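You operate a simulated robot arm through the tools that you are given. There is no shell and no other tool.

The job below is to be done with a simulated robot arm. You get a single attempt, and the scene is never put back.

Task
Nest each loose tray on the stack that has the same number.
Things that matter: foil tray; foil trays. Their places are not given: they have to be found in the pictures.

The check looks at the end state, three seconds after you hand in, the way a careful person would. Anything else that was tipped, shoved, dropped, spilled or broken makes it a failure.

Robot
A 6-joint arm with a two-finger gripper, fixed in place. Base frame: the origin is at the foot of the arm, x ahead of it, y to its left, z up; the work surface is at about z = 0.55. Units: m, degrees, N and s.
Its first joint turns from -166.0 to 166.0 degrees. Payload 3.43 kg.
The TCP is the grasp point between the finger pads, 0.02 m short of the fingertips. In the tool frame z runs along the fingers and y along their closing line. Largest opening 0.19 m; the body of the gripper starts 0.248 m behind the TCP.
Orientation is that of the tool frame in the base frame, as [roll, pitch, yaw] about the fixed x, y, z axes, in that order (R = Rz(yaw) Ry(pitch) Rx(roll)). With the fingers straight down and closing along the base's y, the tool's x points along the base's -x, its y along +y and its z along -z.

Tools
- The arm moves only by the tool jog_arm. Its argument "steps" is a list of rows, each a list of 7 numbers: the shift along the base's x, y, z in cm, then the turn, a rotation vector about the base's x, y, z in degrees, then the opening in per cent of the stroke, from 0 (shut) to 100 (fully open). In form: [[x, y, z, wx, wy, wz, jaw], ...]. A call has 1 to 20 rows; each row is the pose to reach, as a shift and turn from the pose commanded when the call began. Rows are played at 5 a second. More than 0.05 m and 8.6 degrees between two rows, or a gripper value outside its range, and nothing of the call is played. Where a pose cannot be reached the arm comes as near as it can. A force on the tool above 40 N (or 10 N above the force at the start of the call, whichever is more), or a blocked arm, ends the call early, and 0.2 s more pass. Each finger travels about 0.153 m/s and halts on what it meets, pressing with about 40 N; the grip force reading is that of the motor and also rises with nothing between the fingers. The clock runs only during rows and for 0.2 s after the last one: add rows that repeat a pose to give the fingers time. The reply holds the time, the measured pose of the TCP, the force on the tool along the base axes, the opening and the grip force, in the units named above and with some noise, with the torque about the TCP (base axes, N m) and any sound that the robot's microphone picked up.
- Cameras (640 x 400 px; columns grow to the right, rows downward): "scene" is fixed at [0.0493, -0.6514, 1.1928]; the picture's right is [0.03, -1.00, 0.00], its down [-0.85, -0.03, -0.53] and it looks along [0.53, 0.02, -0.85] (base axes); focal length 214 px, centre (320, 200). "wrist" rides on the gripper at [0.07, -0.008, -0.288] in the tool frame; the picture's right is [0.12, 0.99, 0.00], its down [-0.96, 0.12, -0.25] and it looks along [-0.25, 0.03, 0.97] (tool axes); focal length 261 px, centre (320, 200).
- camera(camera): a new picture of that camera. No time passes.
- raise_lower(by): slides the trunk up (or, below 0, down) by that many m; the arm rides with it, the base frame stays. It gives what a move gives, with no picture.
- point_at(camera, pixels): for up to 12 pixels [column, row] of the newest picture of that camera ("zoom" is the newest enlarged one), the place [x, y, z] in the base frame of the surface seen there, good to about 0.002 m. No time passes.
- inspect(camera, box): a new picture of the part [left, top, right, bottom] of that camera's present view, enlarged. No time passes.
- job_done(): hands the job in; it is judged then, once.

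Open the gripper and draw the arm clear of the work before you hand the job in, unless the task says otherwise.

The tools are called after "Call:" by a JSON object that holds its "api" and its "payload". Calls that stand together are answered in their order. jog_arm: Moves the arm, as the interface text tells. Its arguments: {"type":"object","properties":{"steps":{"type":"array"}},"required":["steps"]} The other tools are called the same way: raise_lower (by) slides the trunk up or down; camera (camera) takes a picture; point_at (camera, pixels) gives the place of the surface under pixels of a picture; inspect (camera, box) takes an enlarged picture of a part of a camera's view; job_done () hands the job in.

At the start:

```text
time_s: 0.0
eef_pos: [0.4699, -0.4899, 0.9097]
orientation: [-180.0, -0.1, 180.0]
force: [-0.4, 0.4, 0.1]
torque: [-0.02, -0.02, 0.02]
finger_gap: 0.19
finger_force: 0.1
trunk travel left (down, up): [-0.2, 0.24]
```

scene: 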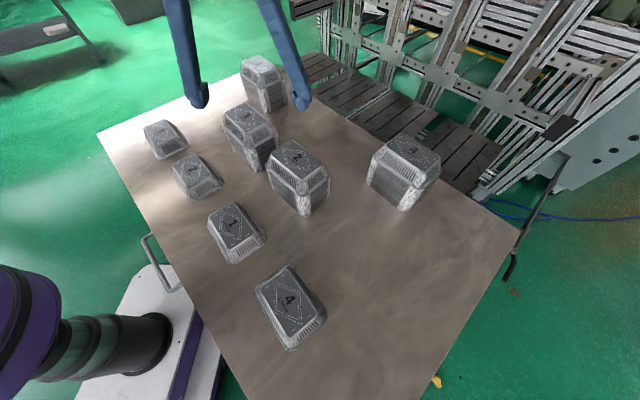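
wrist: 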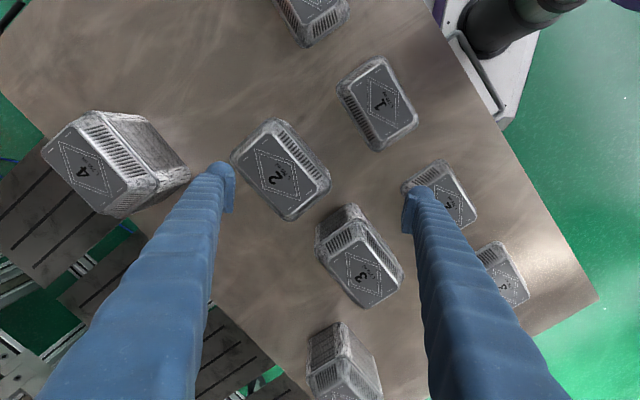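

The scene shows four loose trays (around px 166,140; 197,177; 237,232; 290,308) and four stacks (263,85; 250,135; 298,178; 405,172). I'll enlarge them to read the numbers.

Call:
{"api": "inspect", "payload": {"camera": "scene", "box": [130, 100, 280, 194]}}

Call:
{"api": "inspect", "payload": {"camera": "scene", "box": [220, 40, 340, 115]}}

Call:
{"api": "inspect", "payload": {"camera": "scene", "box": [190, 120, 450, 282]}}

Call:
{"api": "inspect", "payload": {"camera": "scene", "box": [190, 190, 350, 290]}}

Call:
{"api": "inspect", "payload": {"camera": "scene", "box": [230, 255, 350, 355]}}

Call:
{"api": "inspect", "payload": {"camera": "wrist", "box": [380, 140, 560, 320]}}

```text
4.26 times, centred on (205, 147) of scene
```

zoom: 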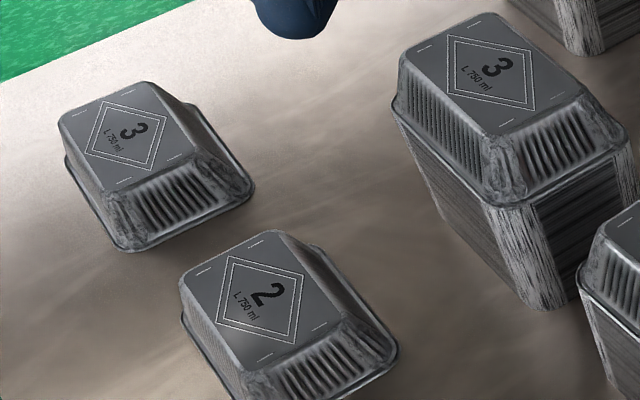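

```text
5.33 times, centred on (280, 78) of scene
```

zoom: 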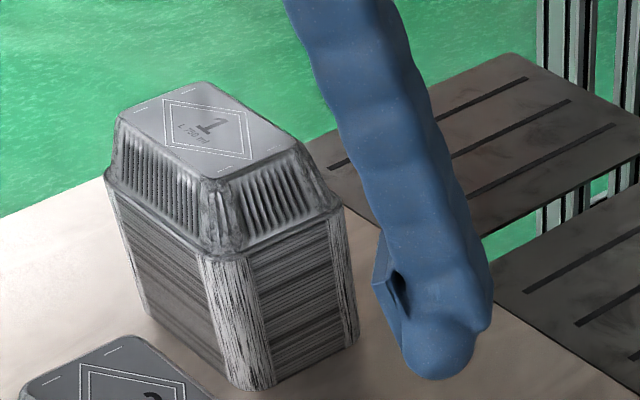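

```text
2.46 times, centred on (320, 201) of scene
```

zoom: 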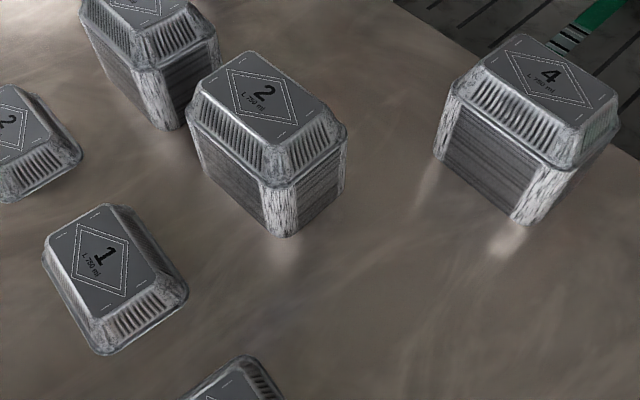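

```text
4.00 times, centred on (270, 240) of scene
```

zoom: 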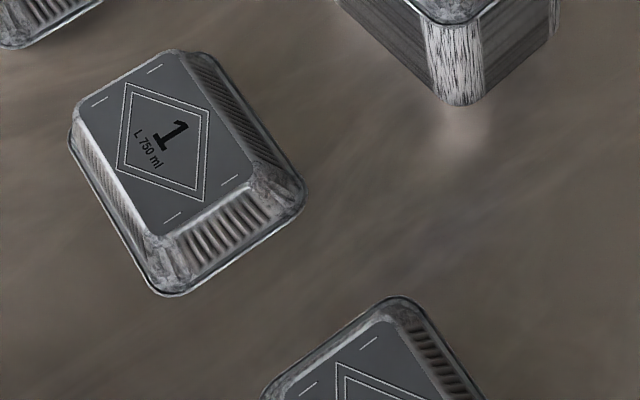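

```text
4.00 times, centred on (290, 305) of scene
```

zoom: 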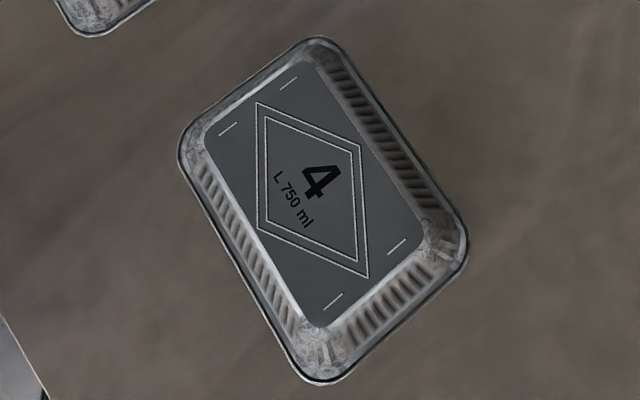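

```text
2.22 times, centred on (470, 230) of wrist
```

zoom: 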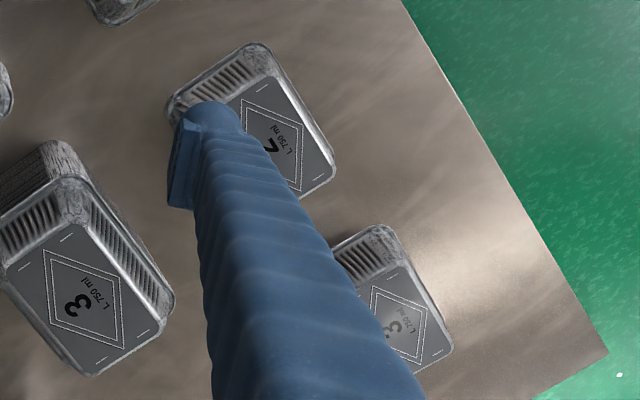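

Numbers are readable: loose 3 (166,140), 2 (197,177), 1 (237,232), 4 (290,308); stacks 1 (263,85), 3 (250,135), 2 (298,178), 4 (405,172). Now I'll measure loose tray 4's corners in an enlarged view.

Call:
{"api": "inspect", "payload": {"camera": "scene", "box": [230, 255, 350, 355]}}

Call:
{"api": "point_at", "payload": {"camera": "zoom", "pixels": [[318, 42], [186, 135], [318, 375], [462, 255], [315, 180], [228, 130], [288, 83], [397, 246], [333, 301], [200, 210], [400, 150], [560, 200]]}}

```text
4.00 times, centred on (290, 305) of scene
```

zoom: 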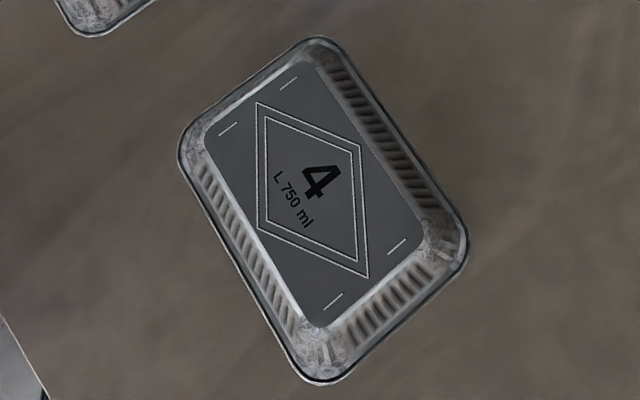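

```text
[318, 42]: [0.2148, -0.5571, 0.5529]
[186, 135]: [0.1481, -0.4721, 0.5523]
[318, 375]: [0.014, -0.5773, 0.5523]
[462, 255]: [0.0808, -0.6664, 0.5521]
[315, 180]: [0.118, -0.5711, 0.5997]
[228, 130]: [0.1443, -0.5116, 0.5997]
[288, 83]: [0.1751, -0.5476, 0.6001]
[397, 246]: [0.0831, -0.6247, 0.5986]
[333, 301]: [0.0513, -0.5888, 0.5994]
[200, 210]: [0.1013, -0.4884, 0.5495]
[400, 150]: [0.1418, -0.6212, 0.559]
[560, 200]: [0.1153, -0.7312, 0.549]
```

Loose tray 4 is about 0.05 tall with its long axis near 38.5°. Next I'll enlarge each other object tightly for measuring.

Call:
{"api": "inspect", "payload": {"camera": "scene", "box": [132, 114, 204, 164]}}

Call:
{"api": "inspect", "payload": {"camera": "scene", "box": [162, 150, 234, 205]}}

Call:
{"api": "inspect", "payload": {"camera": "scene", "box": [192, 195, 280, 270]}}

Call:
{"api": "inspect", "payload": {"camera": "scene", "box": [232, 50, 300, 120]}}

Call:
{"api": "inspect", "payload": {"camera": "scene", "box": [210, 95, 290, 180]}}

Call:
{"api": "inspect", "payload": {"camera": "scene", "box": [255, 132, 345, 222]}}

Call:
{"api": "inspect", "payload": {"camera": "scene", "box": [355, 125, 455, 220]}}

```text
8.00 times, centred on (168, 139) of scene
```

zoom: 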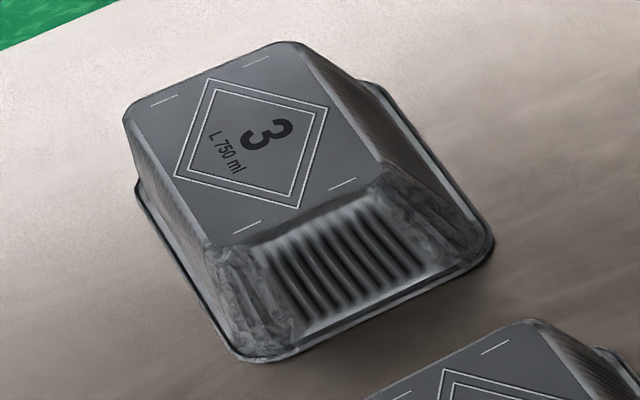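

```text
7.27 times, centred on (198, 178) of scene
```

zoom: 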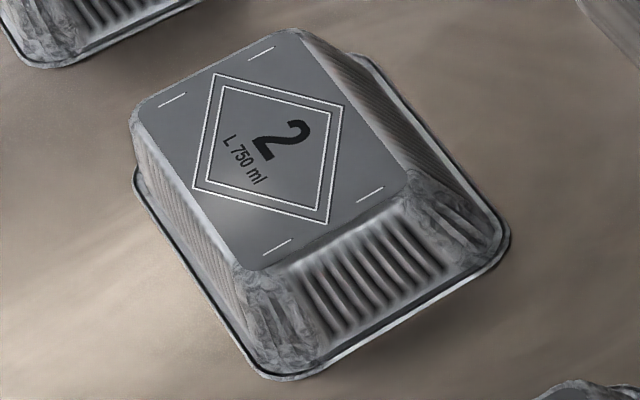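

```text
5.33 times, centred on (236, 232) of scene
```

zoom: 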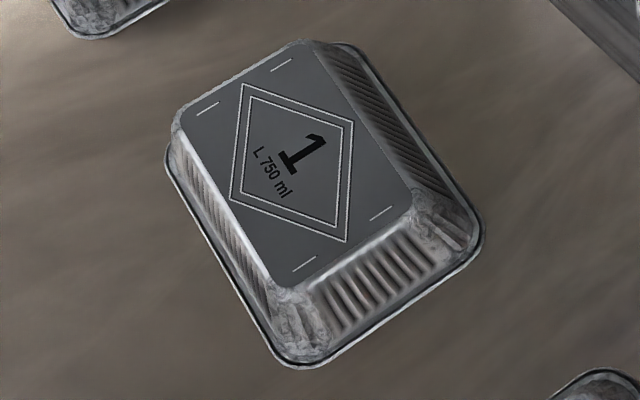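

```text
5.71 times, centred on (266, 85) of scene
```

zoom: 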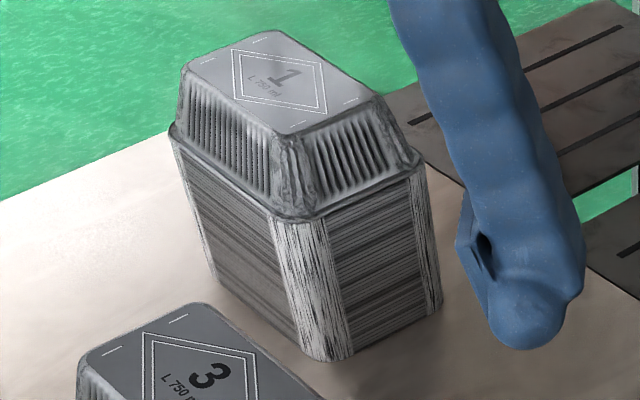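

```text
4.71 times, centred on (250, 138) of scene
```

zoom: 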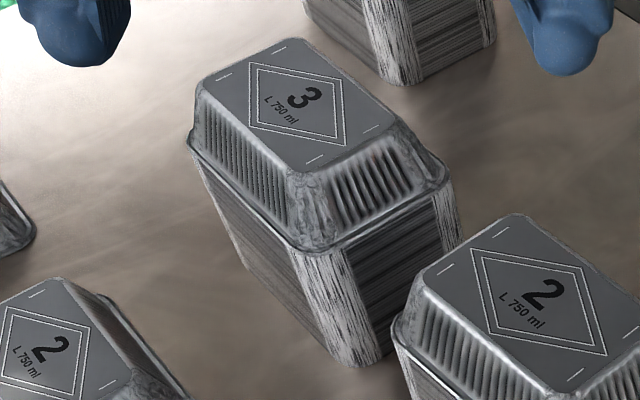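

```text
4.44 times, centred on (300, 177) of scene
```

zoom: 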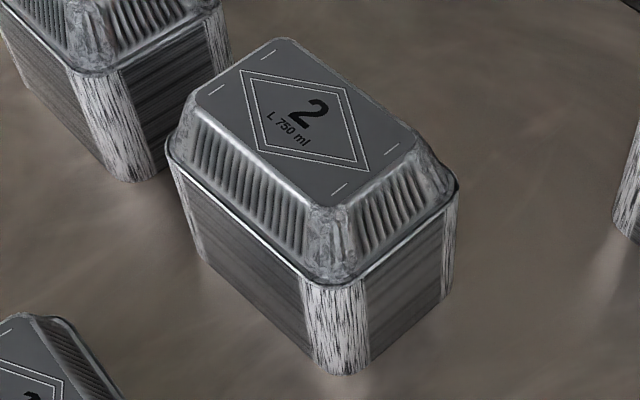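

```text
4.21 times, centred on (405, 172) of scene
```

zoom: 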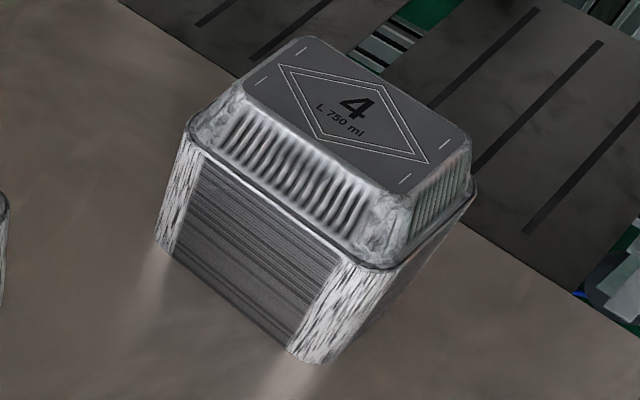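

I'll now read 3D positions of the dash marks, diamond vertices and rim corners of each tray and stack, re-issuing each zoom before its point query.

Call:
{"api": "inspect", "payload": {"camera": "scene", "box": [132, 114, 204, 164]}}

Call:
{"api": "point_at", "payload": {"camera": "zoom", "pixels": [[164, 100], [256, 62], [343, 184], [247, 225], [175, 180], [213, 77], [329, 107], [299, 208], [139, 195], [245, 358], [490, 245], [365, 84]]}}

Call:
{"api": "inspect", "payload": {"camera": "scene", "box": [162, 150, 234, 205]}}

Call:
{"api": "point_at", "payload": {"camera": "zoom", "pixels": [[171, 100], [261, 53], [370, 194], [277, 247], [213, 72], [345, 106], [329, 224], [192, 189], [136, 182], [275, 376], [506, 237], [370, 58]]}}

Call:
{"api": "inspect", "payload": {"camera": "scene", "box": [192, 195, 280, 270]}}

Call:
{"api": "point_at", "payload": {"camera": "zoom", "pixels": [[207, 108], [282, 66], [381, 213], [304, 263], [243, 84], [354, 123], [346, 242], [231, 200], [170, 160], [297, 365], [481, 234], [345, 47]]}}

Call:
{"api": "inspect", "payload": {"camera": "scene", "box": [232, 50, 300, 120]}}

Call:
{"api": "point_at", "payload": {"camera": "zoom", "pixels": [[208, 61], [259, 41], [349, 99], [297, 125], [231, 49], [323, 66], [326, 115], [237, 97], [170, 137], [300, 218], [423, 163], [250, 195]]}}

Call:
{"api": "inspect", "payload": {"camera": "scene", "box": [210, 95, 290, 180]}}

Call:
{"api": "point_at", "payload": {"camera": "zoom", "pixels": [[223, 77], [279, 49], [371, 127], [314, 158], [250, 64], [341, 81], [346, 145], [249, 122], [190, 143], [315, 246], [450, 183], [345, 365]]}}

Call:
{"api": "inspect", "payload": {"camera": "scene", "box": [255, 132, 345, 222]}}

Call:
{"api": "point_at", "payload": {"camera": "zoom", "pixels": [[217, 91], [266, 53], [391, 146], [340, 188], [240, 71], [343, 90], [369, 170], [258, 147], [170, 152], [330, 283], [457, 187], [340, 372]]}}

Call:
{"api": "inspect", "payload": {"camera": "scene", "box": [355, 125, 455, 220]}}

Call:
{"api": "point_at", "payload": {"camera": "zoom", "pixels": [[264, 82], [302, 49], [446, 145], [406, 178], [279, 66], [389, 84], [428, 163], [325, 134], [188, 136], [385, 266], [474, 192], [310, 360]]}}

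```text
8.00 times, centred on (168, 139) of scene
```

zoom: 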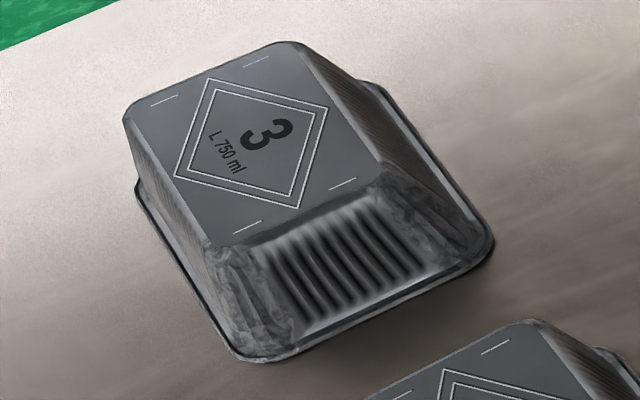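

```text
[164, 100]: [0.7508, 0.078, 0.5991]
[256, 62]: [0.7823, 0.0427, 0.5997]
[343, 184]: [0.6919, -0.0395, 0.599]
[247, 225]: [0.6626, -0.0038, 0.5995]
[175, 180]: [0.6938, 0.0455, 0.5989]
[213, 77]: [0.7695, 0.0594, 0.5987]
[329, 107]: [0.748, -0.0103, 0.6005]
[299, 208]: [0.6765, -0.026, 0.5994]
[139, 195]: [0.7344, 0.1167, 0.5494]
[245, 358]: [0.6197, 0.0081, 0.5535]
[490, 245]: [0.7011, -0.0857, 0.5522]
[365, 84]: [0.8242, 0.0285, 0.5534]
```

```text
7.27 times, centred on (198, 178) of scene
```

zoom: 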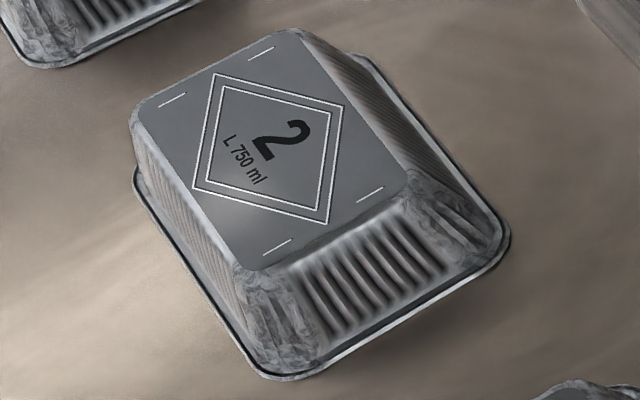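

```text
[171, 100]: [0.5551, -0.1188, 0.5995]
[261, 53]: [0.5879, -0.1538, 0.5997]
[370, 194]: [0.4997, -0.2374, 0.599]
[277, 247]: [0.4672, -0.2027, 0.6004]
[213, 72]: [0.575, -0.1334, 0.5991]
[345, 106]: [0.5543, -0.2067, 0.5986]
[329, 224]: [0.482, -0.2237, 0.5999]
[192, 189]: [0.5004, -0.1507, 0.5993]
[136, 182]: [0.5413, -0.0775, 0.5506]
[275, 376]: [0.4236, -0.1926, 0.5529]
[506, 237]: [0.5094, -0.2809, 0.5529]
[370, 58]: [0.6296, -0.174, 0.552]
```

```text
5.33 times, centred on (236, 232) of scene
```

zoom: 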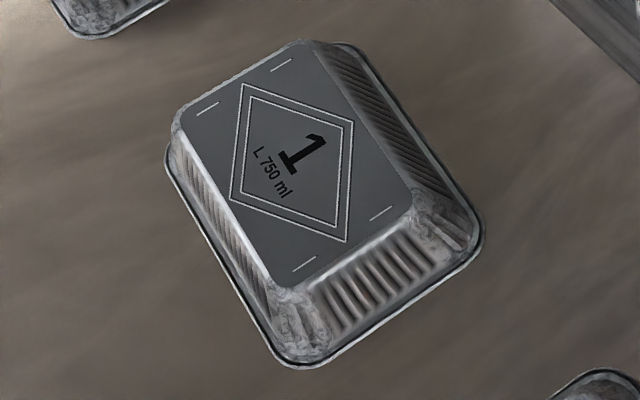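

```text
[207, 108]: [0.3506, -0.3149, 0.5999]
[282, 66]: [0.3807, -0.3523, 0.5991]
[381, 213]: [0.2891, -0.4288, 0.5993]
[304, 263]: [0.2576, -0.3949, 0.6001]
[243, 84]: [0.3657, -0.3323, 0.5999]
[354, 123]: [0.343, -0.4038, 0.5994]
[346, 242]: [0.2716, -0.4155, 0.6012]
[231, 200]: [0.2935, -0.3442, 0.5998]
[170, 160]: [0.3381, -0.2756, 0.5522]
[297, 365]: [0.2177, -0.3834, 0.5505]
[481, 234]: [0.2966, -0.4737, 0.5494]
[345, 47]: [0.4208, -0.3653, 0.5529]
```

```text
5.71 times, centred on (266, 85) of scene
```

zoom: 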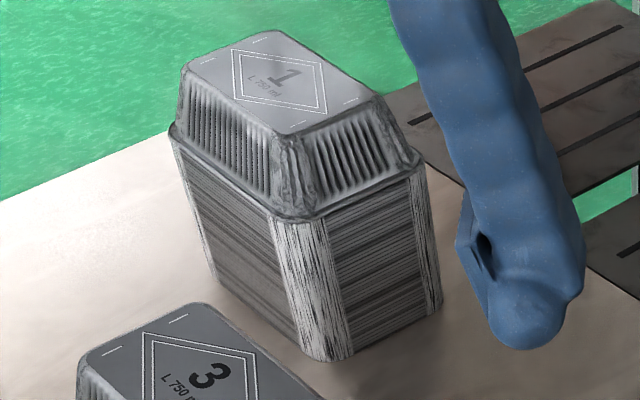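

```text
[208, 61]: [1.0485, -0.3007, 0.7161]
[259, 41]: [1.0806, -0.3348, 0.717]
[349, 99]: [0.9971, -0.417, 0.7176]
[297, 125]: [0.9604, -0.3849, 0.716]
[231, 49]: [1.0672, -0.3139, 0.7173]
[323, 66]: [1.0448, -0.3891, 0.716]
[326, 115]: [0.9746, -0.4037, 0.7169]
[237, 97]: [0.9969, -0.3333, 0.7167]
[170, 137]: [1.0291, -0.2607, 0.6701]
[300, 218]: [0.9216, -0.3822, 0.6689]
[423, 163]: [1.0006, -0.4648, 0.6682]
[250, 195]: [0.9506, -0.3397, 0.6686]
```

```text
4.71 times, centred on (250, 138) of scene
```

zoom: 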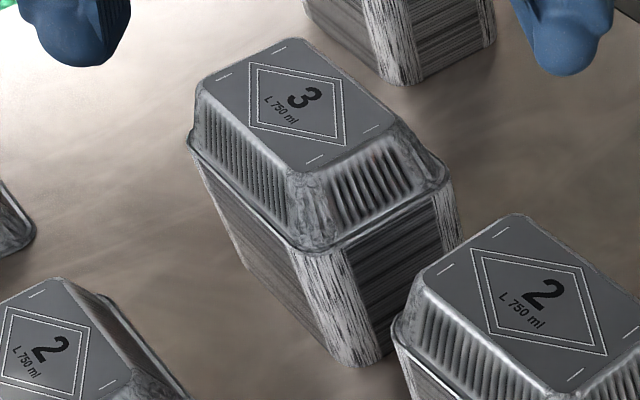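

```text
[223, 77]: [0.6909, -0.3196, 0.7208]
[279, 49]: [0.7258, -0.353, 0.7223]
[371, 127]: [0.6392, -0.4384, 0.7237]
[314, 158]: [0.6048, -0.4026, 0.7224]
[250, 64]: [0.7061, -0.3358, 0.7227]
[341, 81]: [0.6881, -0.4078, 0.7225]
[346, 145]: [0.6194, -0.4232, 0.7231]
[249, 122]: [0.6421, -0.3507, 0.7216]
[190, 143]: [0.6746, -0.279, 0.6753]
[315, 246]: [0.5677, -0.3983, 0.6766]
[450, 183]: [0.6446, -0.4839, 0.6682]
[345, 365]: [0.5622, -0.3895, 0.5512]
```

```text
4.44 times, centred on (300, 177) of scene
```

zoom: 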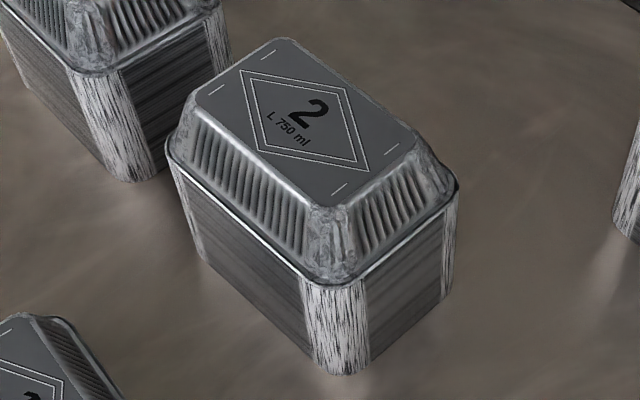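

```text
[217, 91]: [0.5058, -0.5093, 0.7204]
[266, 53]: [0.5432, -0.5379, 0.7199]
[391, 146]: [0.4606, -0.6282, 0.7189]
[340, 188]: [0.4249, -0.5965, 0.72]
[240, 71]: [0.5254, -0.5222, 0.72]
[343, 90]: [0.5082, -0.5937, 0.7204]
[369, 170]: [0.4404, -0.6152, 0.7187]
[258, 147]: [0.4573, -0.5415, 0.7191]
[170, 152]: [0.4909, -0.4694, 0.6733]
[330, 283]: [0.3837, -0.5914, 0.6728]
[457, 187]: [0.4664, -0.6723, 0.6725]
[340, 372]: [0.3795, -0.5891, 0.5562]
```

```text
4.21 times, centred on (405, 172) of scene
```

zoom: 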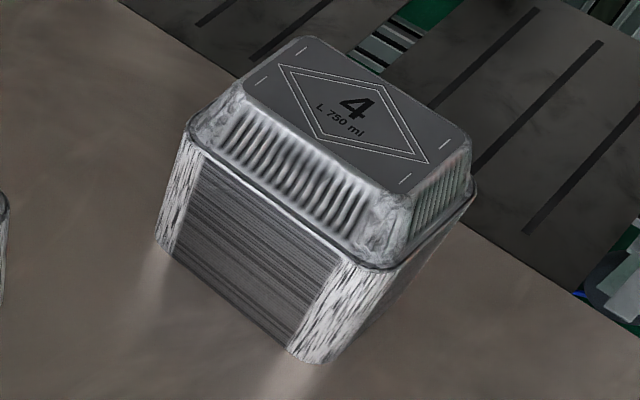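

```text
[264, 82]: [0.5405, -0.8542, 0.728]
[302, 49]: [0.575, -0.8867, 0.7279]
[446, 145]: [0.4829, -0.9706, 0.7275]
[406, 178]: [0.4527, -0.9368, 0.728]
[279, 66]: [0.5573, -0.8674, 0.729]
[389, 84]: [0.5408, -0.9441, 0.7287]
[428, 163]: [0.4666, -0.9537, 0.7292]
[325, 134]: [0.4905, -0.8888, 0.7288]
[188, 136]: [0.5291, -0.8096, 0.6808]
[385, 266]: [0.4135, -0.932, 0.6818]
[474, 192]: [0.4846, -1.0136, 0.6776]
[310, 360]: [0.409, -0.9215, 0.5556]
```

All four tray/stack pairs are located (trays ~0.05 tall, rims ~0.18 x 0.14, long axes near 40–47°; stack tops 0.717–0.728). Stacks 1 and 4 are over 1.0 m from the base, so I'll turn the tool to the trays' short axis and test the reach high above stack 4.

Call:
{"api": "jog_arm", "payload": {"steps": [[0, 0, 0, 0, 0, 8, 100], [0, 0, 0, 0, 0, 16, 100], [0, 0, 0, 0, 0, 24, 100], [0, 0, 0, 0, 0, 32, 100], [0, 0, 0, 0, 0, 40, 100], [0, -3, 0, 0, 0, 43, 100], [0.5, -7, 0, 0, 0, 43, 100], [1, -11, 0, 0, 0, 43, 100], [1.5, -15, 0, 0, 0, 43, 100], [2, -19, 0, 0, 0, 43, 100], [2.5, -23, 0, 0, 0, 43, 100], [3, -27, 0, 0, 0, 43, 100], [3.5, -31, 0, 0, 0, 43, 100], [4, -35, 0, 0, 0, 43, 100], [4.3, -39, 0, 0, 0, 43, 100], [4.3, -42.3, 0, 0, 0, 43, 100], [4.3, -42.3, 0, 0, 0, 43, 100]]}}

```text
time_s: 3.6
eef_pos: [0.4995, -0.8815, 0.9068]
orientation: [180.0, 0.0, -136.9]
force: [0.3, 1.2, 1.0]
torque: [-0.14, 0.05, 0.02]
finger_gap: 0.19
finger_force: 0.1
out of reach, approached as far as the arm can: row 15, 16, 17
trunk travel left (down, up): [-0.2, 0.24]
```

The arm stops at r≈1.013 m at z≈0.907, short of stack 4 (r≈1.047). I'll check whether reach grows at a higher tool height, which would tell me which way to slide the trunk.

Call:
{"api": "jog_arm", "payload": {"steps": [[0, 0, 4, 0, 0, 0, 100], [0, 0, 8, 0, 0, 0, 100], [0, 0, 8, 0, 0, 0, 100]]}}

```text
time_s: 4.4
eef_pos: [0.494, -0.8716, 0.9808]
orientation: [-180.0, 0.0, -137.0]
force: [-0.7, -0.7, -0.1]
torque: [-0.02, 0.04, 0.0]
finger_gap: 0.1901
finger_force: 0.0
out of reach, approached as far as the arm can: row 1, 2, 3
trunk travel left (down, up): [-0.2, 0.24]
```

Reach shrinks going up (r≈1.002 at z≈0.98), so the best height is lower. I'll probe z≈0.82 while staying above the stack 4 top (0.728).

Call:
{"api": "jog_arm", "payload": {"steps": [[0, 0, -4, 0, 0, 0, 100], [0, 0, -8, 0, 0, 0, 100], [0, 0, -12, 0, 0, 0, 100], [0, 0, -16, 0, 0, 0, 100], [0, 0, -16, 0, 0, 0, 100]]}}

Call:
{"api": "camera", "payload": {"camera": "scene"}}

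Call:
{"api": "camera", "payload": {"camera": "wrist"}}

```text
time_s: 5.6
eef_pos: [0.5025, -0.8812, 0.8199]
orientation: [179.6, 0.2, -136.9]
force: [0.5, -0.2, 0.0]
torque: [0.04, 0.02, -0.01]
finger_gap: 0.1901
finger_force: 0.1
out of reach, approached as far as the arm can: row 2, 3, 4, 5
trunk travel left (down, up): [-0.2, 0.24]
```

```text
taken
```

scene: 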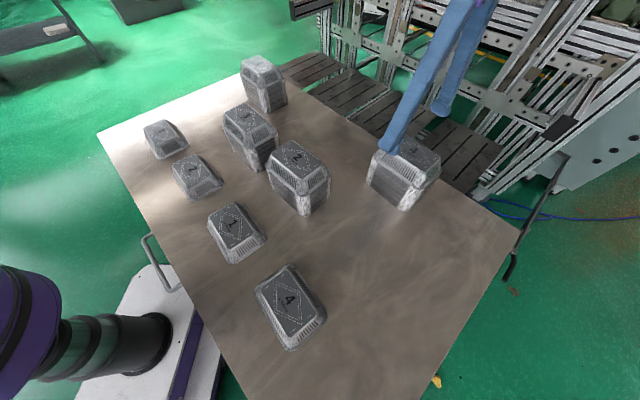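

```text
taken
```

wrist: 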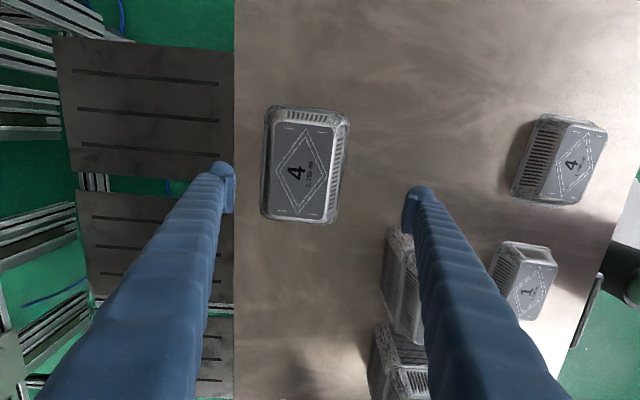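

Vertical reach peaks around 1.015–1.02 m, so stacks 1 and 4 will need a tool tilt. I'll use this wrist view (stack 4 at px 305,165) to measure the tray's true size closely.

Call:
{"api": "inspect", "payload": {"camera": "wrist", "box": [235, 90, 395, 235]}}

Call:
{"api": "inspect", "payload": {"camera": "wrist", "box": [500, 100, 620, 215]}}

```text
2.76 times, centred on (315, 162) of wrist
```

zoom: 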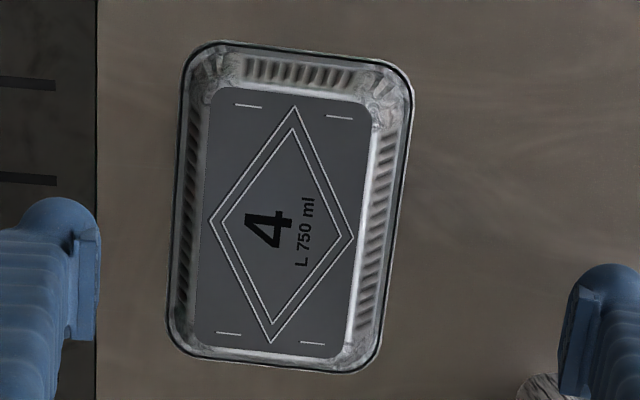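

```text
3.48 times, centred on (560, 158) of wrist
```

zoom: 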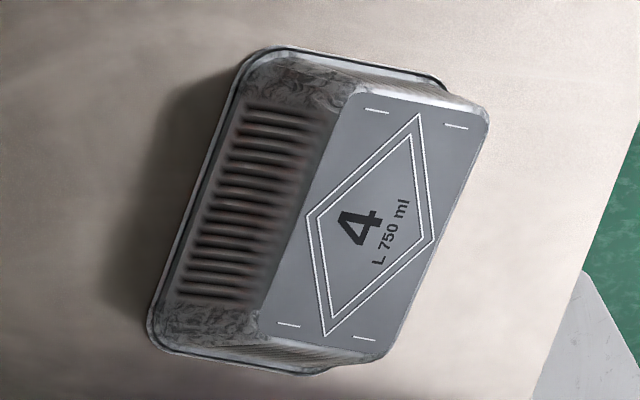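

Zoomed on stack 4 in the wrist view I can see the full rim. I'll query rim edge midpoints, marks and corners (rezooming so the query uses this view).

Call:
{"api": "inspect", "payload": {"camera": "wrist", "box": [235, 90, 395, 235]}}

Call:
{"api": "point_at", "payload": {"camera": "zoom", "pixels": [[177, 200], [175, 200], [397, 220], [399, 220], [303, 49], [303, 46], [272, 366], [272, 369], [248, 106], [340, 117], [312, 343], [229, 333]]}}

Call:
{"api": "point_at", "payload": {"camera": "zoom", "pixels": [[296, 107], [355, 237], [270, 341], [210, 220], [205, 180], [365, 200], [290, 90], [265, 350], [190, 200], [172, 280], [386, 290], [404, 150]]}}

```text
2.76 times, centred on (315, 162) of wrist
```

zoom: 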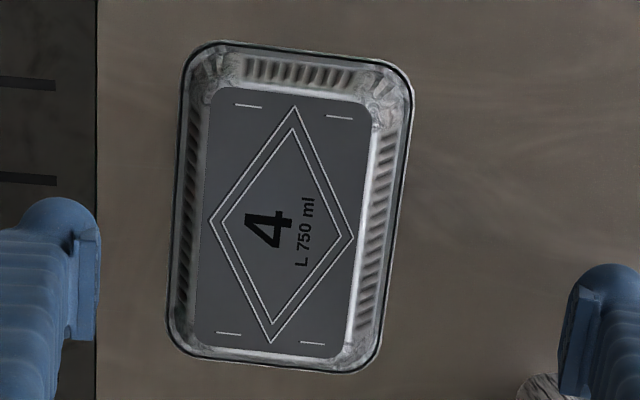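

```text
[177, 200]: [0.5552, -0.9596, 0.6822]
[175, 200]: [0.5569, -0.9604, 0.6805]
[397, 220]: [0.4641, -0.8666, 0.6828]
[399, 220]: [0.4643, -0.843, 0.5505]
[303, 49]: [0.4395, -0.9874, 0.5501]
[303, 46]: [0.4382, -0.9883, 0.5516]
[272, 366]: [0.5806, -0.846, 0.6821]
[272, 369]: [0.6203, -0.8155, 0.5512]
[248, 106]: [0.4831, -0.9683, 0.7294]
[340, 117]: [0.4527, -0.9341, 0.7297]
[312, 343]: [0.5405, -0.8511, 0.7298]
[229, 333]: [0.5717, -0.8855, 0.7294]
```

```text
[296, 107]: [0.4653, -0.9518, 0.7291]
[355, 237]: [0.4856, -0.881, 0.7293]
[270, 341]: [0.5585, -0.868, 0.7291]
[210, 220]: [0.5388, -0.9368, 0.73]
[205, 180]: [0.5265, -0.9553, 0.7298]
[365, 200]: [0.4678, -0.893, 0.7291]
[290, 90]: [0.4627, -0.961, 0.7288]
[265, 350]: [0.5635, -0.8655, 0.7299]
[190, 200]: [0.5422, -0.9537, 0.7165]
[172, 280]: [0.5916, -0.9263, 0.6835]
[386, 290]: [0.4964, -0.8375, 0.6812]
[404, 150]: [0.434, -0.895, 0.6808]
```

Stack 4's rim measures about 0.133 x 0.187, so trays must be gripped across the short side; far stacks will need a slight tool tilt. I'll start with the easy pairs (2 and 3): retreat and go above loose tray 2 at (0.5275, -0.1785).

Call:
{"api": "jog_arm", "payload": {"steps": [[0, 3, 3, 0, 0, 0, 100], [0, 7, 6, 0, 0, 0, 100], [0, 11, 8, 0, 0, 0, 100], [0, 15.5, 8, 0, 0, 0, 100], [0, 20, 8, 0, 0, 0, 100], [0, 24.5, 8, 0, 0, 0, 100], [0, 29, 8, 0, 0, 0, 100], [0, 33.5, 8, 0, 0, 0, 100], [0, 38, 8, 0, 0, 0, 100], [0, 42.5, 8, 0, 0, 0, 100], [0.5, 47, 8, 0, 0, 0, 100], [1, 51.5, 8, 0, 0, 0, 100], [1.5, 56, 8, 0, 0, 0, 100], [2, 60.5, 6, 0, 0, 0, 100], [2.5, 65, 4, 0, 0, 0, 100], [2.5, 68, 2, 0, 0, 0, 100], [2.5, 68, 2, 0, 0, 0, 100]]}}

Call:
{"api": "camera", "payload": {"camera": "wrist"}}

```text
time_s: 9.2
eef_pos: [0.65, -0.5602, 0.6971]
orientation: [157.2, -1.4, -136.6]
force: [0.8, -0.5, -2.0]
torque: [0.14, 0.44, 0.09]
finger_gap: 0.1901
finger_force: 0.0
out of reach, approached as far as the arm can: row 1, 2, 3, 4, 5, 6, 7, 8, 9, 10, 11, 12, 13, 14, 15, 16, 17
trunk travel left (down, up): [-0.2, 0.24]
```

```text
taken
```

wrist: 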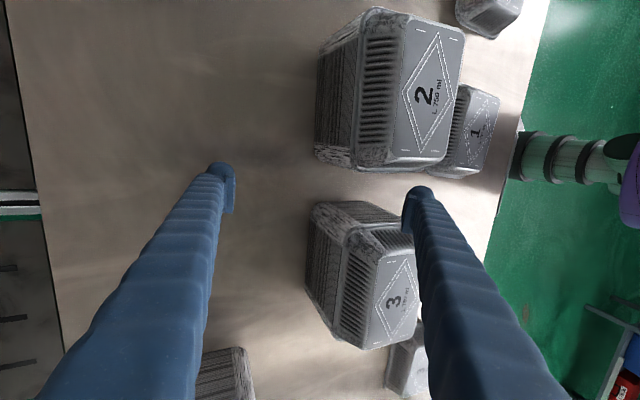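

The arm ended in an unexpected tilted pose (roll 157°, TCP 0.65, -0.56, 0.697), low and near stacks 2 and 3, though the force is small. I'll look before moving anything.

Call:
{"api": "camera", "payload": {"camera": "scene"}}

Call:
{"api": "inspect", "payload": {"camera": "scene", "box": [200, 60, 400, 220]}}

Call:
{"api": "inspect", "payload": {"camera": "wrist", "box": [280, 100, 500, 300]}}

```text
taken
```

scene: 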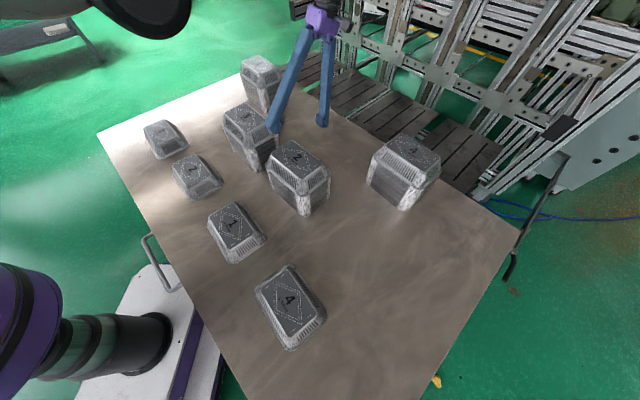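

```text
2.50 times, centred on (300, 140) of scene
```

zoom: 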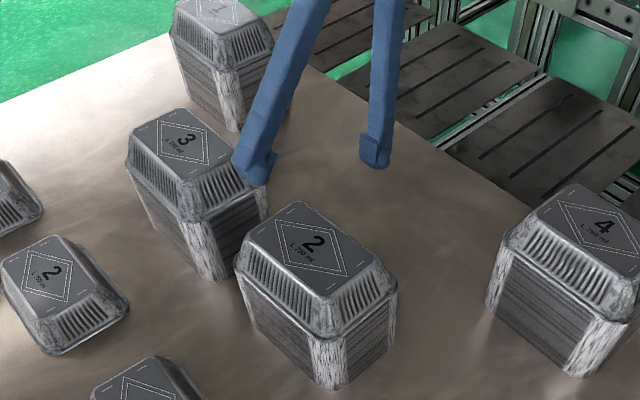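

```text
2.00 times, centred on (390, 200) of wrist
```

zoom: 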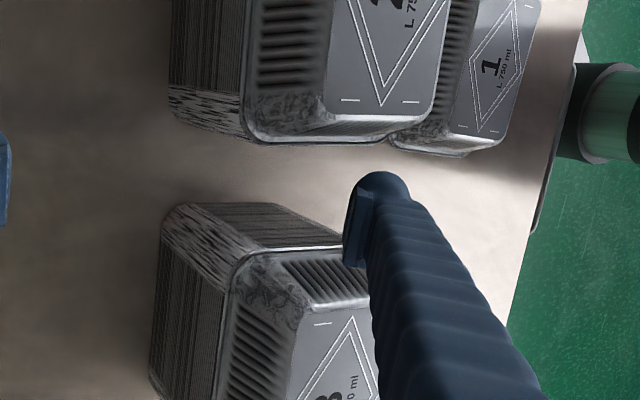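

No tray has moved: stacks 2 and 3 are at the same pixels as before. It looks like the arm got stuck in its stretched configuration; I'll lift straight up out of the stacks using the trunk, which needs no arm motion.

Call:
{"api": "raise_lower", "payload": {"by": 0.15}}

Call:
{"api": "camera", "payload": {"camera": "scene"}}

```text
time_s: 10.9
eef_pos: [0.6461, -0.5603, 0.8508]
orientation: [157.3, -1.3, -136.7]
force: [-0.4, -0.4, 0.4]
torque: [0.02, 0.04, 0.0]
finger_gap: 0.19
finger_force: 0.0
trunk travel left (down, up): [-0.35, 0.09]
```

```text
taken
```

scene: 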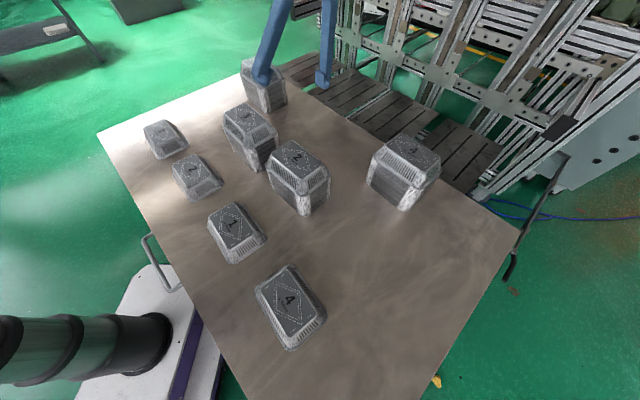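

The TCP is now at z 0.85, clear of everything. I'll test a small inward move with the current orientation to see whether the arm unlocks.

Call:
{"api": "jog_arm", "payload": {"steps": [[-2, 1.7, 0, 0, 0, 0, 100], [-4, 3.4, 0, 0, 0, 0, 100], [-4, 3.4, 0, 0, 0, 0, 100]]}}

```text
time_s: 11.8
eef_pos: [0.6451, -0.5615, 0.852]
orientation: [157.4, -1.3, -136.6]
force: [-0.1, 0.3, -0.5]
torque: [0.05, 0.02, 0.0]
finger_gap: 0.1898
finger_force: 0.0
out of reach, approached as far as the arm can: row 1, 2, 3
trunk travel left (down, up): [-0.35, 0.09]
```

Still locked. I'll try a vertical move up, since a straight elbow can only bend under a motion across the arm.

Call:
{"api": "jog_arm", "payload": {"steps": [[0, 0, 4, 0, 0, 0, 100], [0, 0, 8, 0, 0, 0, 100], [0, 0, 12, 0, 0, 0, 100], [0, 0, 12, 0, 0, 0, 100]]}}

```text
time_s: 12.8
eef_pos: [0.6504, -0.5669, 0.9609]
orientation: [157.2, -1.4, -136.7]
force: [0.9, -1.0, -0.3]
torque: [-0.02, 0.0, -0.06]
finger_gap: 0.1901
finger_force: 0.2
out of reach, approached as far as the arm can: row 1, 2, 3, 4
trunk travel left (down, up): [-0.35, 0.09]
```

Rising raised the radius slightly, consistent with the elbow being locked just past straight. I'll push outward and then down (staying above z 0.84) to bring the elbow back to its bending side.

Call:
{"api": "jog_arm", "payload": {"steps": [[3, -2.6, 0, 0, 0, 0, 100], [3, -2.6, -4, 0, 0, 0, 100], [3, -2.6, -8, 0, 0, 0, 100], [3, -2.6, -11, 0, 0, 0, 100], [0, 0, -11, 0, 0, 0, 100], [-3, 2.6, -11, 0, 0, 0, 100], [-3, 2.6, -11, 0, 0, 0, 100]]}}

```text
time_s: 14.3
eef_pos: [0.6242, -0.5379, 0.8498]
orientation: [157.4, -1.4, -136.6]
force: [0.2, -0.5, -0.4]
torque: [-0.12, 0.06, 0.03]
finger_gap: 0.1902
finger_force: 0.0
out of reach, approached as far as the arm can: row 1, 2, 3, 4
trunk travel left (down, up): [-0.35, 0.09]
```

It unlocked (now at 0.624, -0.538, 0.850, rows 5–7 reachable). I'll straighten the tool to vertical and then travel at z≈0.87 to above loose tray 2.

Call:
{"api": "jog_arm", "payload": {"steps": [[0, 0, 1, -5.5, -5.2, 0, 100], [0, 0, 2, -11, -10.4, 0, 100], [0, 0, 2, -16.5, -15.6, 0, 100], [-1, 4, 2, -16.5, -15.6, 0, 100], [-2, 8, 2, -16.5, -15.6, 0, 100], [-3, 12, 2, -16.5, -15.6, 0, 100], [-4, 16, 2, -16.5, -15.6, 0, 100], [-5, 20, 2, -16.5, -15.6, 0, 100], [-6, 24, 2, -16.5, -15.6, 0, 100], [-7.5, 28, 2, -16.5, -15.6, 0, 100], [-8.7, 32, 2, -16.5, -15.6, 0, 100], [-9.7, 35.9, 2, -16.5, -15.6, 0, 100], [-9.7, 35.9, 2, -16.5, -15.6, 0, 100]]}}

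Call:
{"api": "camera", "payload": {"camera": "wrist"}}

```text
time_s: 17.1
eef_pos: [0.5217, -0.1769, 0.8738]
orientation: [-179.9, -1.2, -137.2]
force: [0.1, 0.0, 0.3]
torque: [-0.02, 0.02, -0.02]
finger_gap: 0.1903
finger_force: 0.0
trunk travel left (down, up): [-0.35, 0.09]
```

```text
taken
```

wrist: 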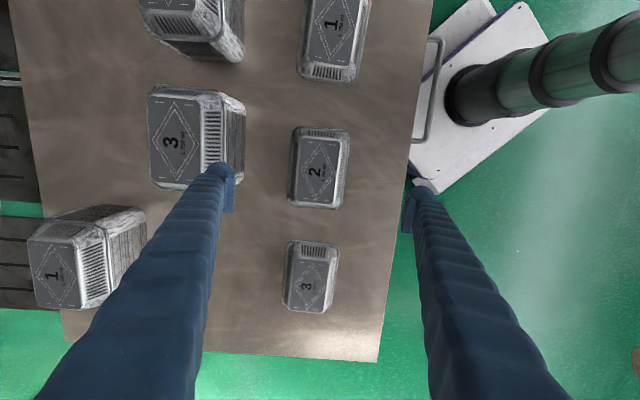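

The tool is vertical above loose tray 2 (px 320,168). I'll bring the trunk back down 0.15 m (TCP to ~0.72, tray top at 0.60) and take a close look.

Call:
{"api": "raise_lower", "payload": {"by": -0.15}}

Call:
{"api": "camera", "payload": {"camera": "wrist"}}

Call:
{"api": "inspect", "payload": {"camera": "wrist", "box": [230, 70, 410, 230]}}

```text
time_s: 18.9
eef_pos: [0.5207, -0.1775, 0.7238]
orientation: [-179.8, -1.2, -137.2]
force: [-0.1, -0.3, 0.0]
torque: [-0.03, -0.04, -0.02]
finger_gap: 0.1901
finger_force: 0.1
trunk travel left (down, up): [-0.2, 0.24]
```

```text
taken
```

wrist: 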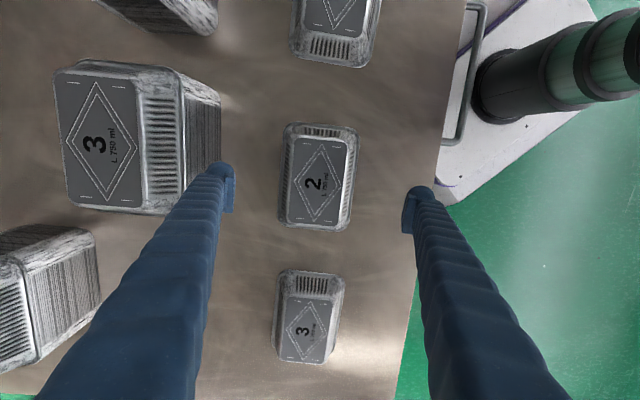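

```text
2.50 times, centred on (320, 150) of wrist
```

zoom: 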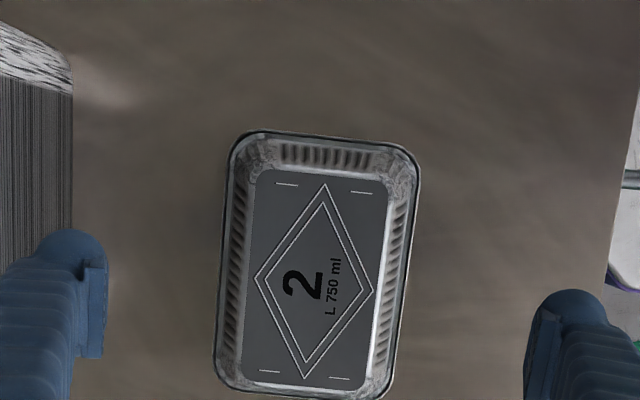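

A clean top-down view: tray 2 dashes at (287,184), (362,192), (339,378), (269,371) in the zoom and rim edges visible. I'll read those points.

Call:
{"api": "inspect", "payload": {"camera": "wrist", "box": [260, 110, 380, 240]}}

```text
3.08 times, centred on (320, 175) of wrist
```

zoom: 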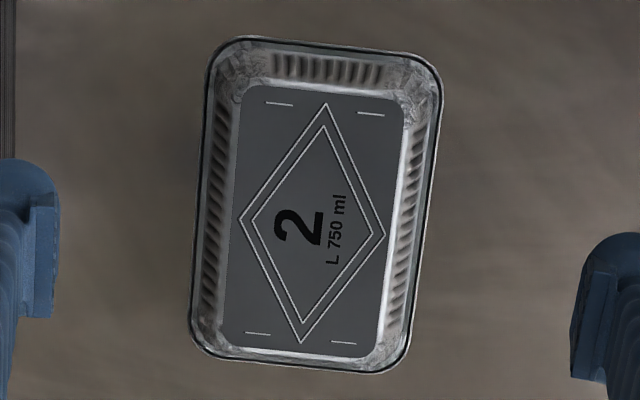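

Call:
{"api": "point_at", "payload": {"camera": "zoom", "pixels": [[279, 104], [371, 114], [344, 343], [258, 333], [326, 104], [385, 235], [301, 342], [238, 220], [202, 180], [424, 200], [325, 43], [290, 369]]}}

Call:
{"api": "point_at", "payload": {"camera": "zoom", "pixels": [[199, 200], [426, 200], [428, 200], [325, 39], [291, 371], [192, 320], [411, 320], [440, 100], [207, 80], [480, 200], [150, 200], [405, 200]]}}

```text
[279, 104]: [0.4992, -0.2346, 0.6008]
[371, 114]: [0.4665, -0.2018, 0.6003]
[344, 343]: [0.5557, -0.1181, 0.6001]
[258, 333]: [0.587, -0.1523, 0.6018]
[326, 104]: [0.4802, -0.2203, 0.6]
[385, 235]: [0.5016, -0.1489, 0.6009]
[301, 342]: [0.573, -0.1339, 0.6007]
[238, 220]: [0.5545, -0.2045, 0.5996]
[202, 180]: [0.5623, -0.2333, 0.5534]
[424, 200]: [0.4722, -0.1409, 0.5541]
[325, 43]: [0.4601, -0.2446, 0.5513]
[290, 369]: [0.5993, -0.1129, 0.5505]
```

```text
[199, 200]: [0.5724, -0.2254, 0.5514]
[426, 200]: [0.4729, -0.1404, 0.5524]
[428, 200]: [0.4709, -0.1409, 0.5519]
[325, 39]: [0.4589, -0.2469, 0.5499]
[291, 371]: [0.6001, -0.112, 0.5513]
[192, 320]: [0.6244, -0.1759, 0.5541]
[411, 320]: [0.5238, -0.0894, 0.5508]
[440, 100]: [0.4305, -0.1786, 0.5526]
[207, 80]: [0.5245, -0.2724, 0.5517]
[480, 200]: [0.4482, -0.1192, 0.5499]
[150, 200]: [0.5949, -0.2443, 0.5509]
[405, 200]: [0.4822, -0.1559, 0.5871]
```

Tray 2's center from the wrist view is (0.5272, -0.177), long axis 43.3°, rim ±0.066 across. I'll correct the 1.2° tool pitch and 0.5° yaw, center over it and descend to TCP z≈0.574.

Call:
{"api": "jog_arm", "payload": {"steps": [[0.65, 0, 0, 0.81, -0.88, 0.5, 100], [0.65, 0, -3, 0.81, -0.88, 0.5, 100], [0.65, 0, -6, 0.81, -0.88, 0.5, 100], [0.65, 0, -9, 0.81, -0.88, 0.5, 100], [0.65, 0, -12, 0.81, -0.88, 0.5, 100], [0.65, 0, -14, 0.81, -0.88, 0.5, 100], [0.65, 0, -15, 0.81, -0.88, 0.5, 100], [0.65, 0, -15, 0.81, -0.88, 0.5, 100]]}}

Call:
{"api": "camera", "payload": {"camera": "wrist"}}

Call:
{"api": "inspect", "payload": {"camera": "scene", "box": [150, 130, 250, 210]}}

```text
time_s: 20.7
eef_pos: [0.5276, -0.1772, 0.5735]
orientation: [-179.9, 0.0, -136.7]
force: [-0.5, -0.6, -0.5]
torque: [-0.03, 0.03, 0.0]
finger_gap: 0.1899
finger_force: 0.2
trunk travel left (down, up): [-0.2, 0.24]
```

```text
taken
```

wrist: 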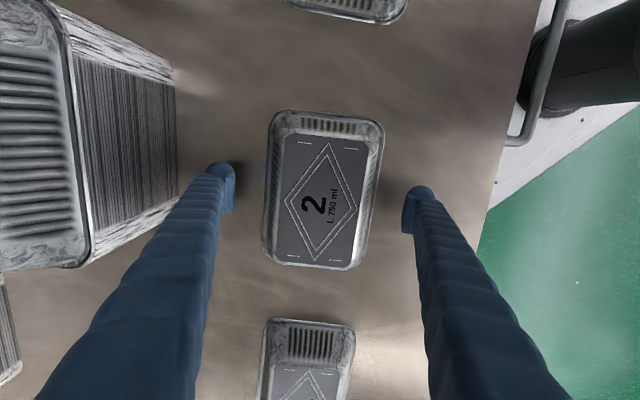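

```text
5.00 times, centred on (200, 170) of scene
```

zoom: 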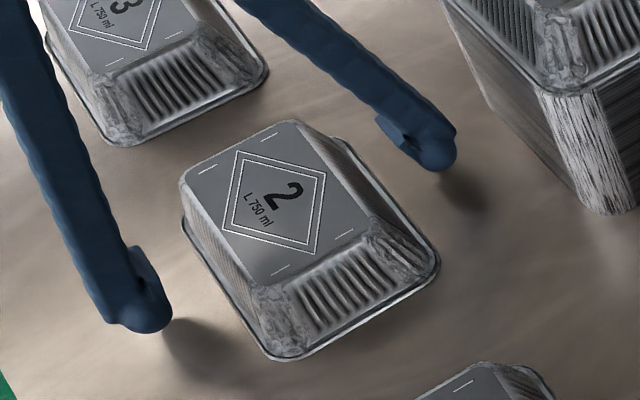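

Both fingers bracket tray 2 evenly with tips ~3 mm above the table. I'll lower 2.5 mm and then close on the rim.

Call:
{"api": "jog_arm", "payload": {"steps": [[0, 0, -0.1, 0, 0, 0, 100], [0, 0, -0.2, 0, 0, 0, 100], [0, 0, -0.25, 0, 0, 0, 100], [0, 0, -0.25, 0, 0, 0, 85], [0, 0, -0.25, 0, 0, 0, 75], [0, 0, -0.25, 0, 0, 0, 70], [0, 0, -0.25, 0, 0, 0, 66], [0, 0, -0.25, 0, 0, 0, 62], [0, 0, -0.25, 0, 0, 0, 62], [0, 0, -0.25, 0, 0, 0, 62]]}}

Call:
{"api": "inspect", "payload": {"camera": "scene", "box": [150, 130, 250, 210]}}

Call:
{"api": "camera", "payload": {"camera": "wrist"}}

```text
time_s: 22.9
eef_pos: [0.5281, -0.1771, 0.572]
orientation: [-179.8, 0.0, -136.7]
force: [-0.2, 0.3, 0.7]
torque: [-0.02, -0.03, -0.02]
finger_gap: 0.1179
finger_force: 0.1
trunk travel left (down, up): [-0.2, 0.24]
```

```text
5.00 times, centred on (200, 170) of scene
```

zoom: 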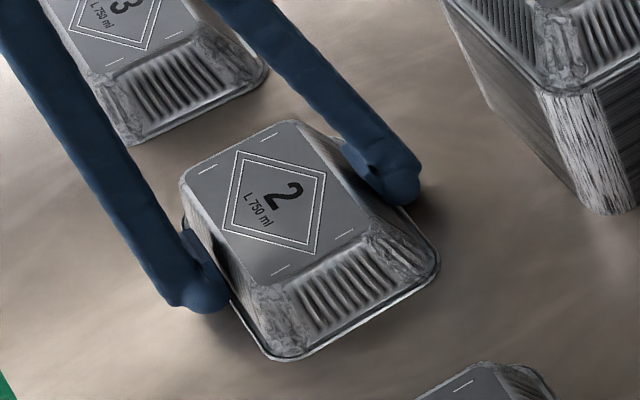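

```text
taken
```

wrist: 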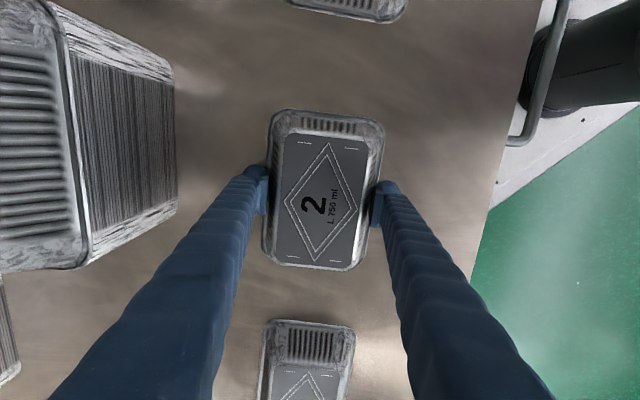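

The fingers closed to 0.118 m with no contact force: the tips (z≈0.552) passed just above the thin rim flange, whose width is 0.132. I'll keep closing slowly to see where they meet the tray wall.

Call:
{"api": "jog_arm", "payload": {"steps": [[0, 0, 0, 0, 0, 0, 60], [0, 0, 0, 0, 0, 0, 58], [0, 0, 0, 0, 0, 0, 56], [0, 0, 0, 0, 0, 0, 54], [0, 0, 0, 0, 0, 0, 54], [0, 0, 0, 0, 0, 0, 54]]}}

Call:
{"api": "inspect", "payload": {"camera": "scene", "box": [150, 130, 250, 210]}}

Call:
{"api": "inspect", "payload": {"camera": "wrist", "box": [220, 90, 420, 290]}}

```text
time_s: 24.3
eef_pos: [0.5281, -0.1774, 0.5705]
orientation: [-180.0, -0.1, -136.7]
force: [0.0, 0.2, 1.1]
torque: [0.11, 0.1, -0.01]
finger_gap: 0.1103
finger_force: 39.7
trunk travel left (down, up): [-0.2, 0.24]
```

```text
5.00 times, centred on (200, 170) of scene
```

zoom: 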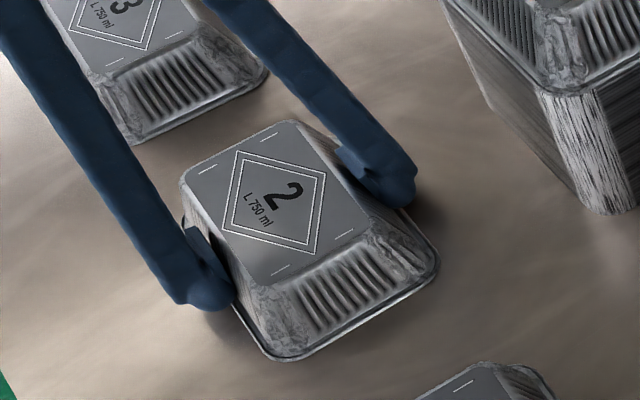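

```text
2.00 times, centred on (320, 190) of wrist
```

zoom: 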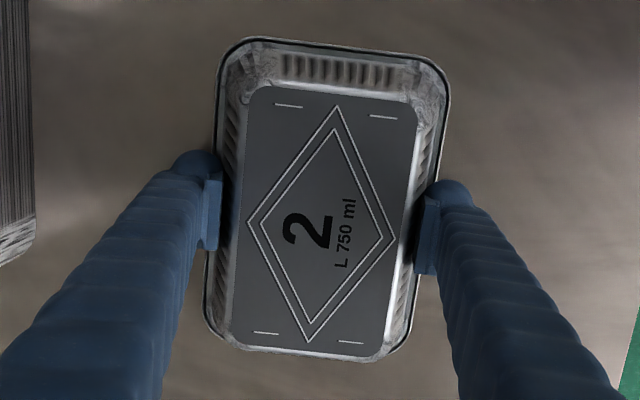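

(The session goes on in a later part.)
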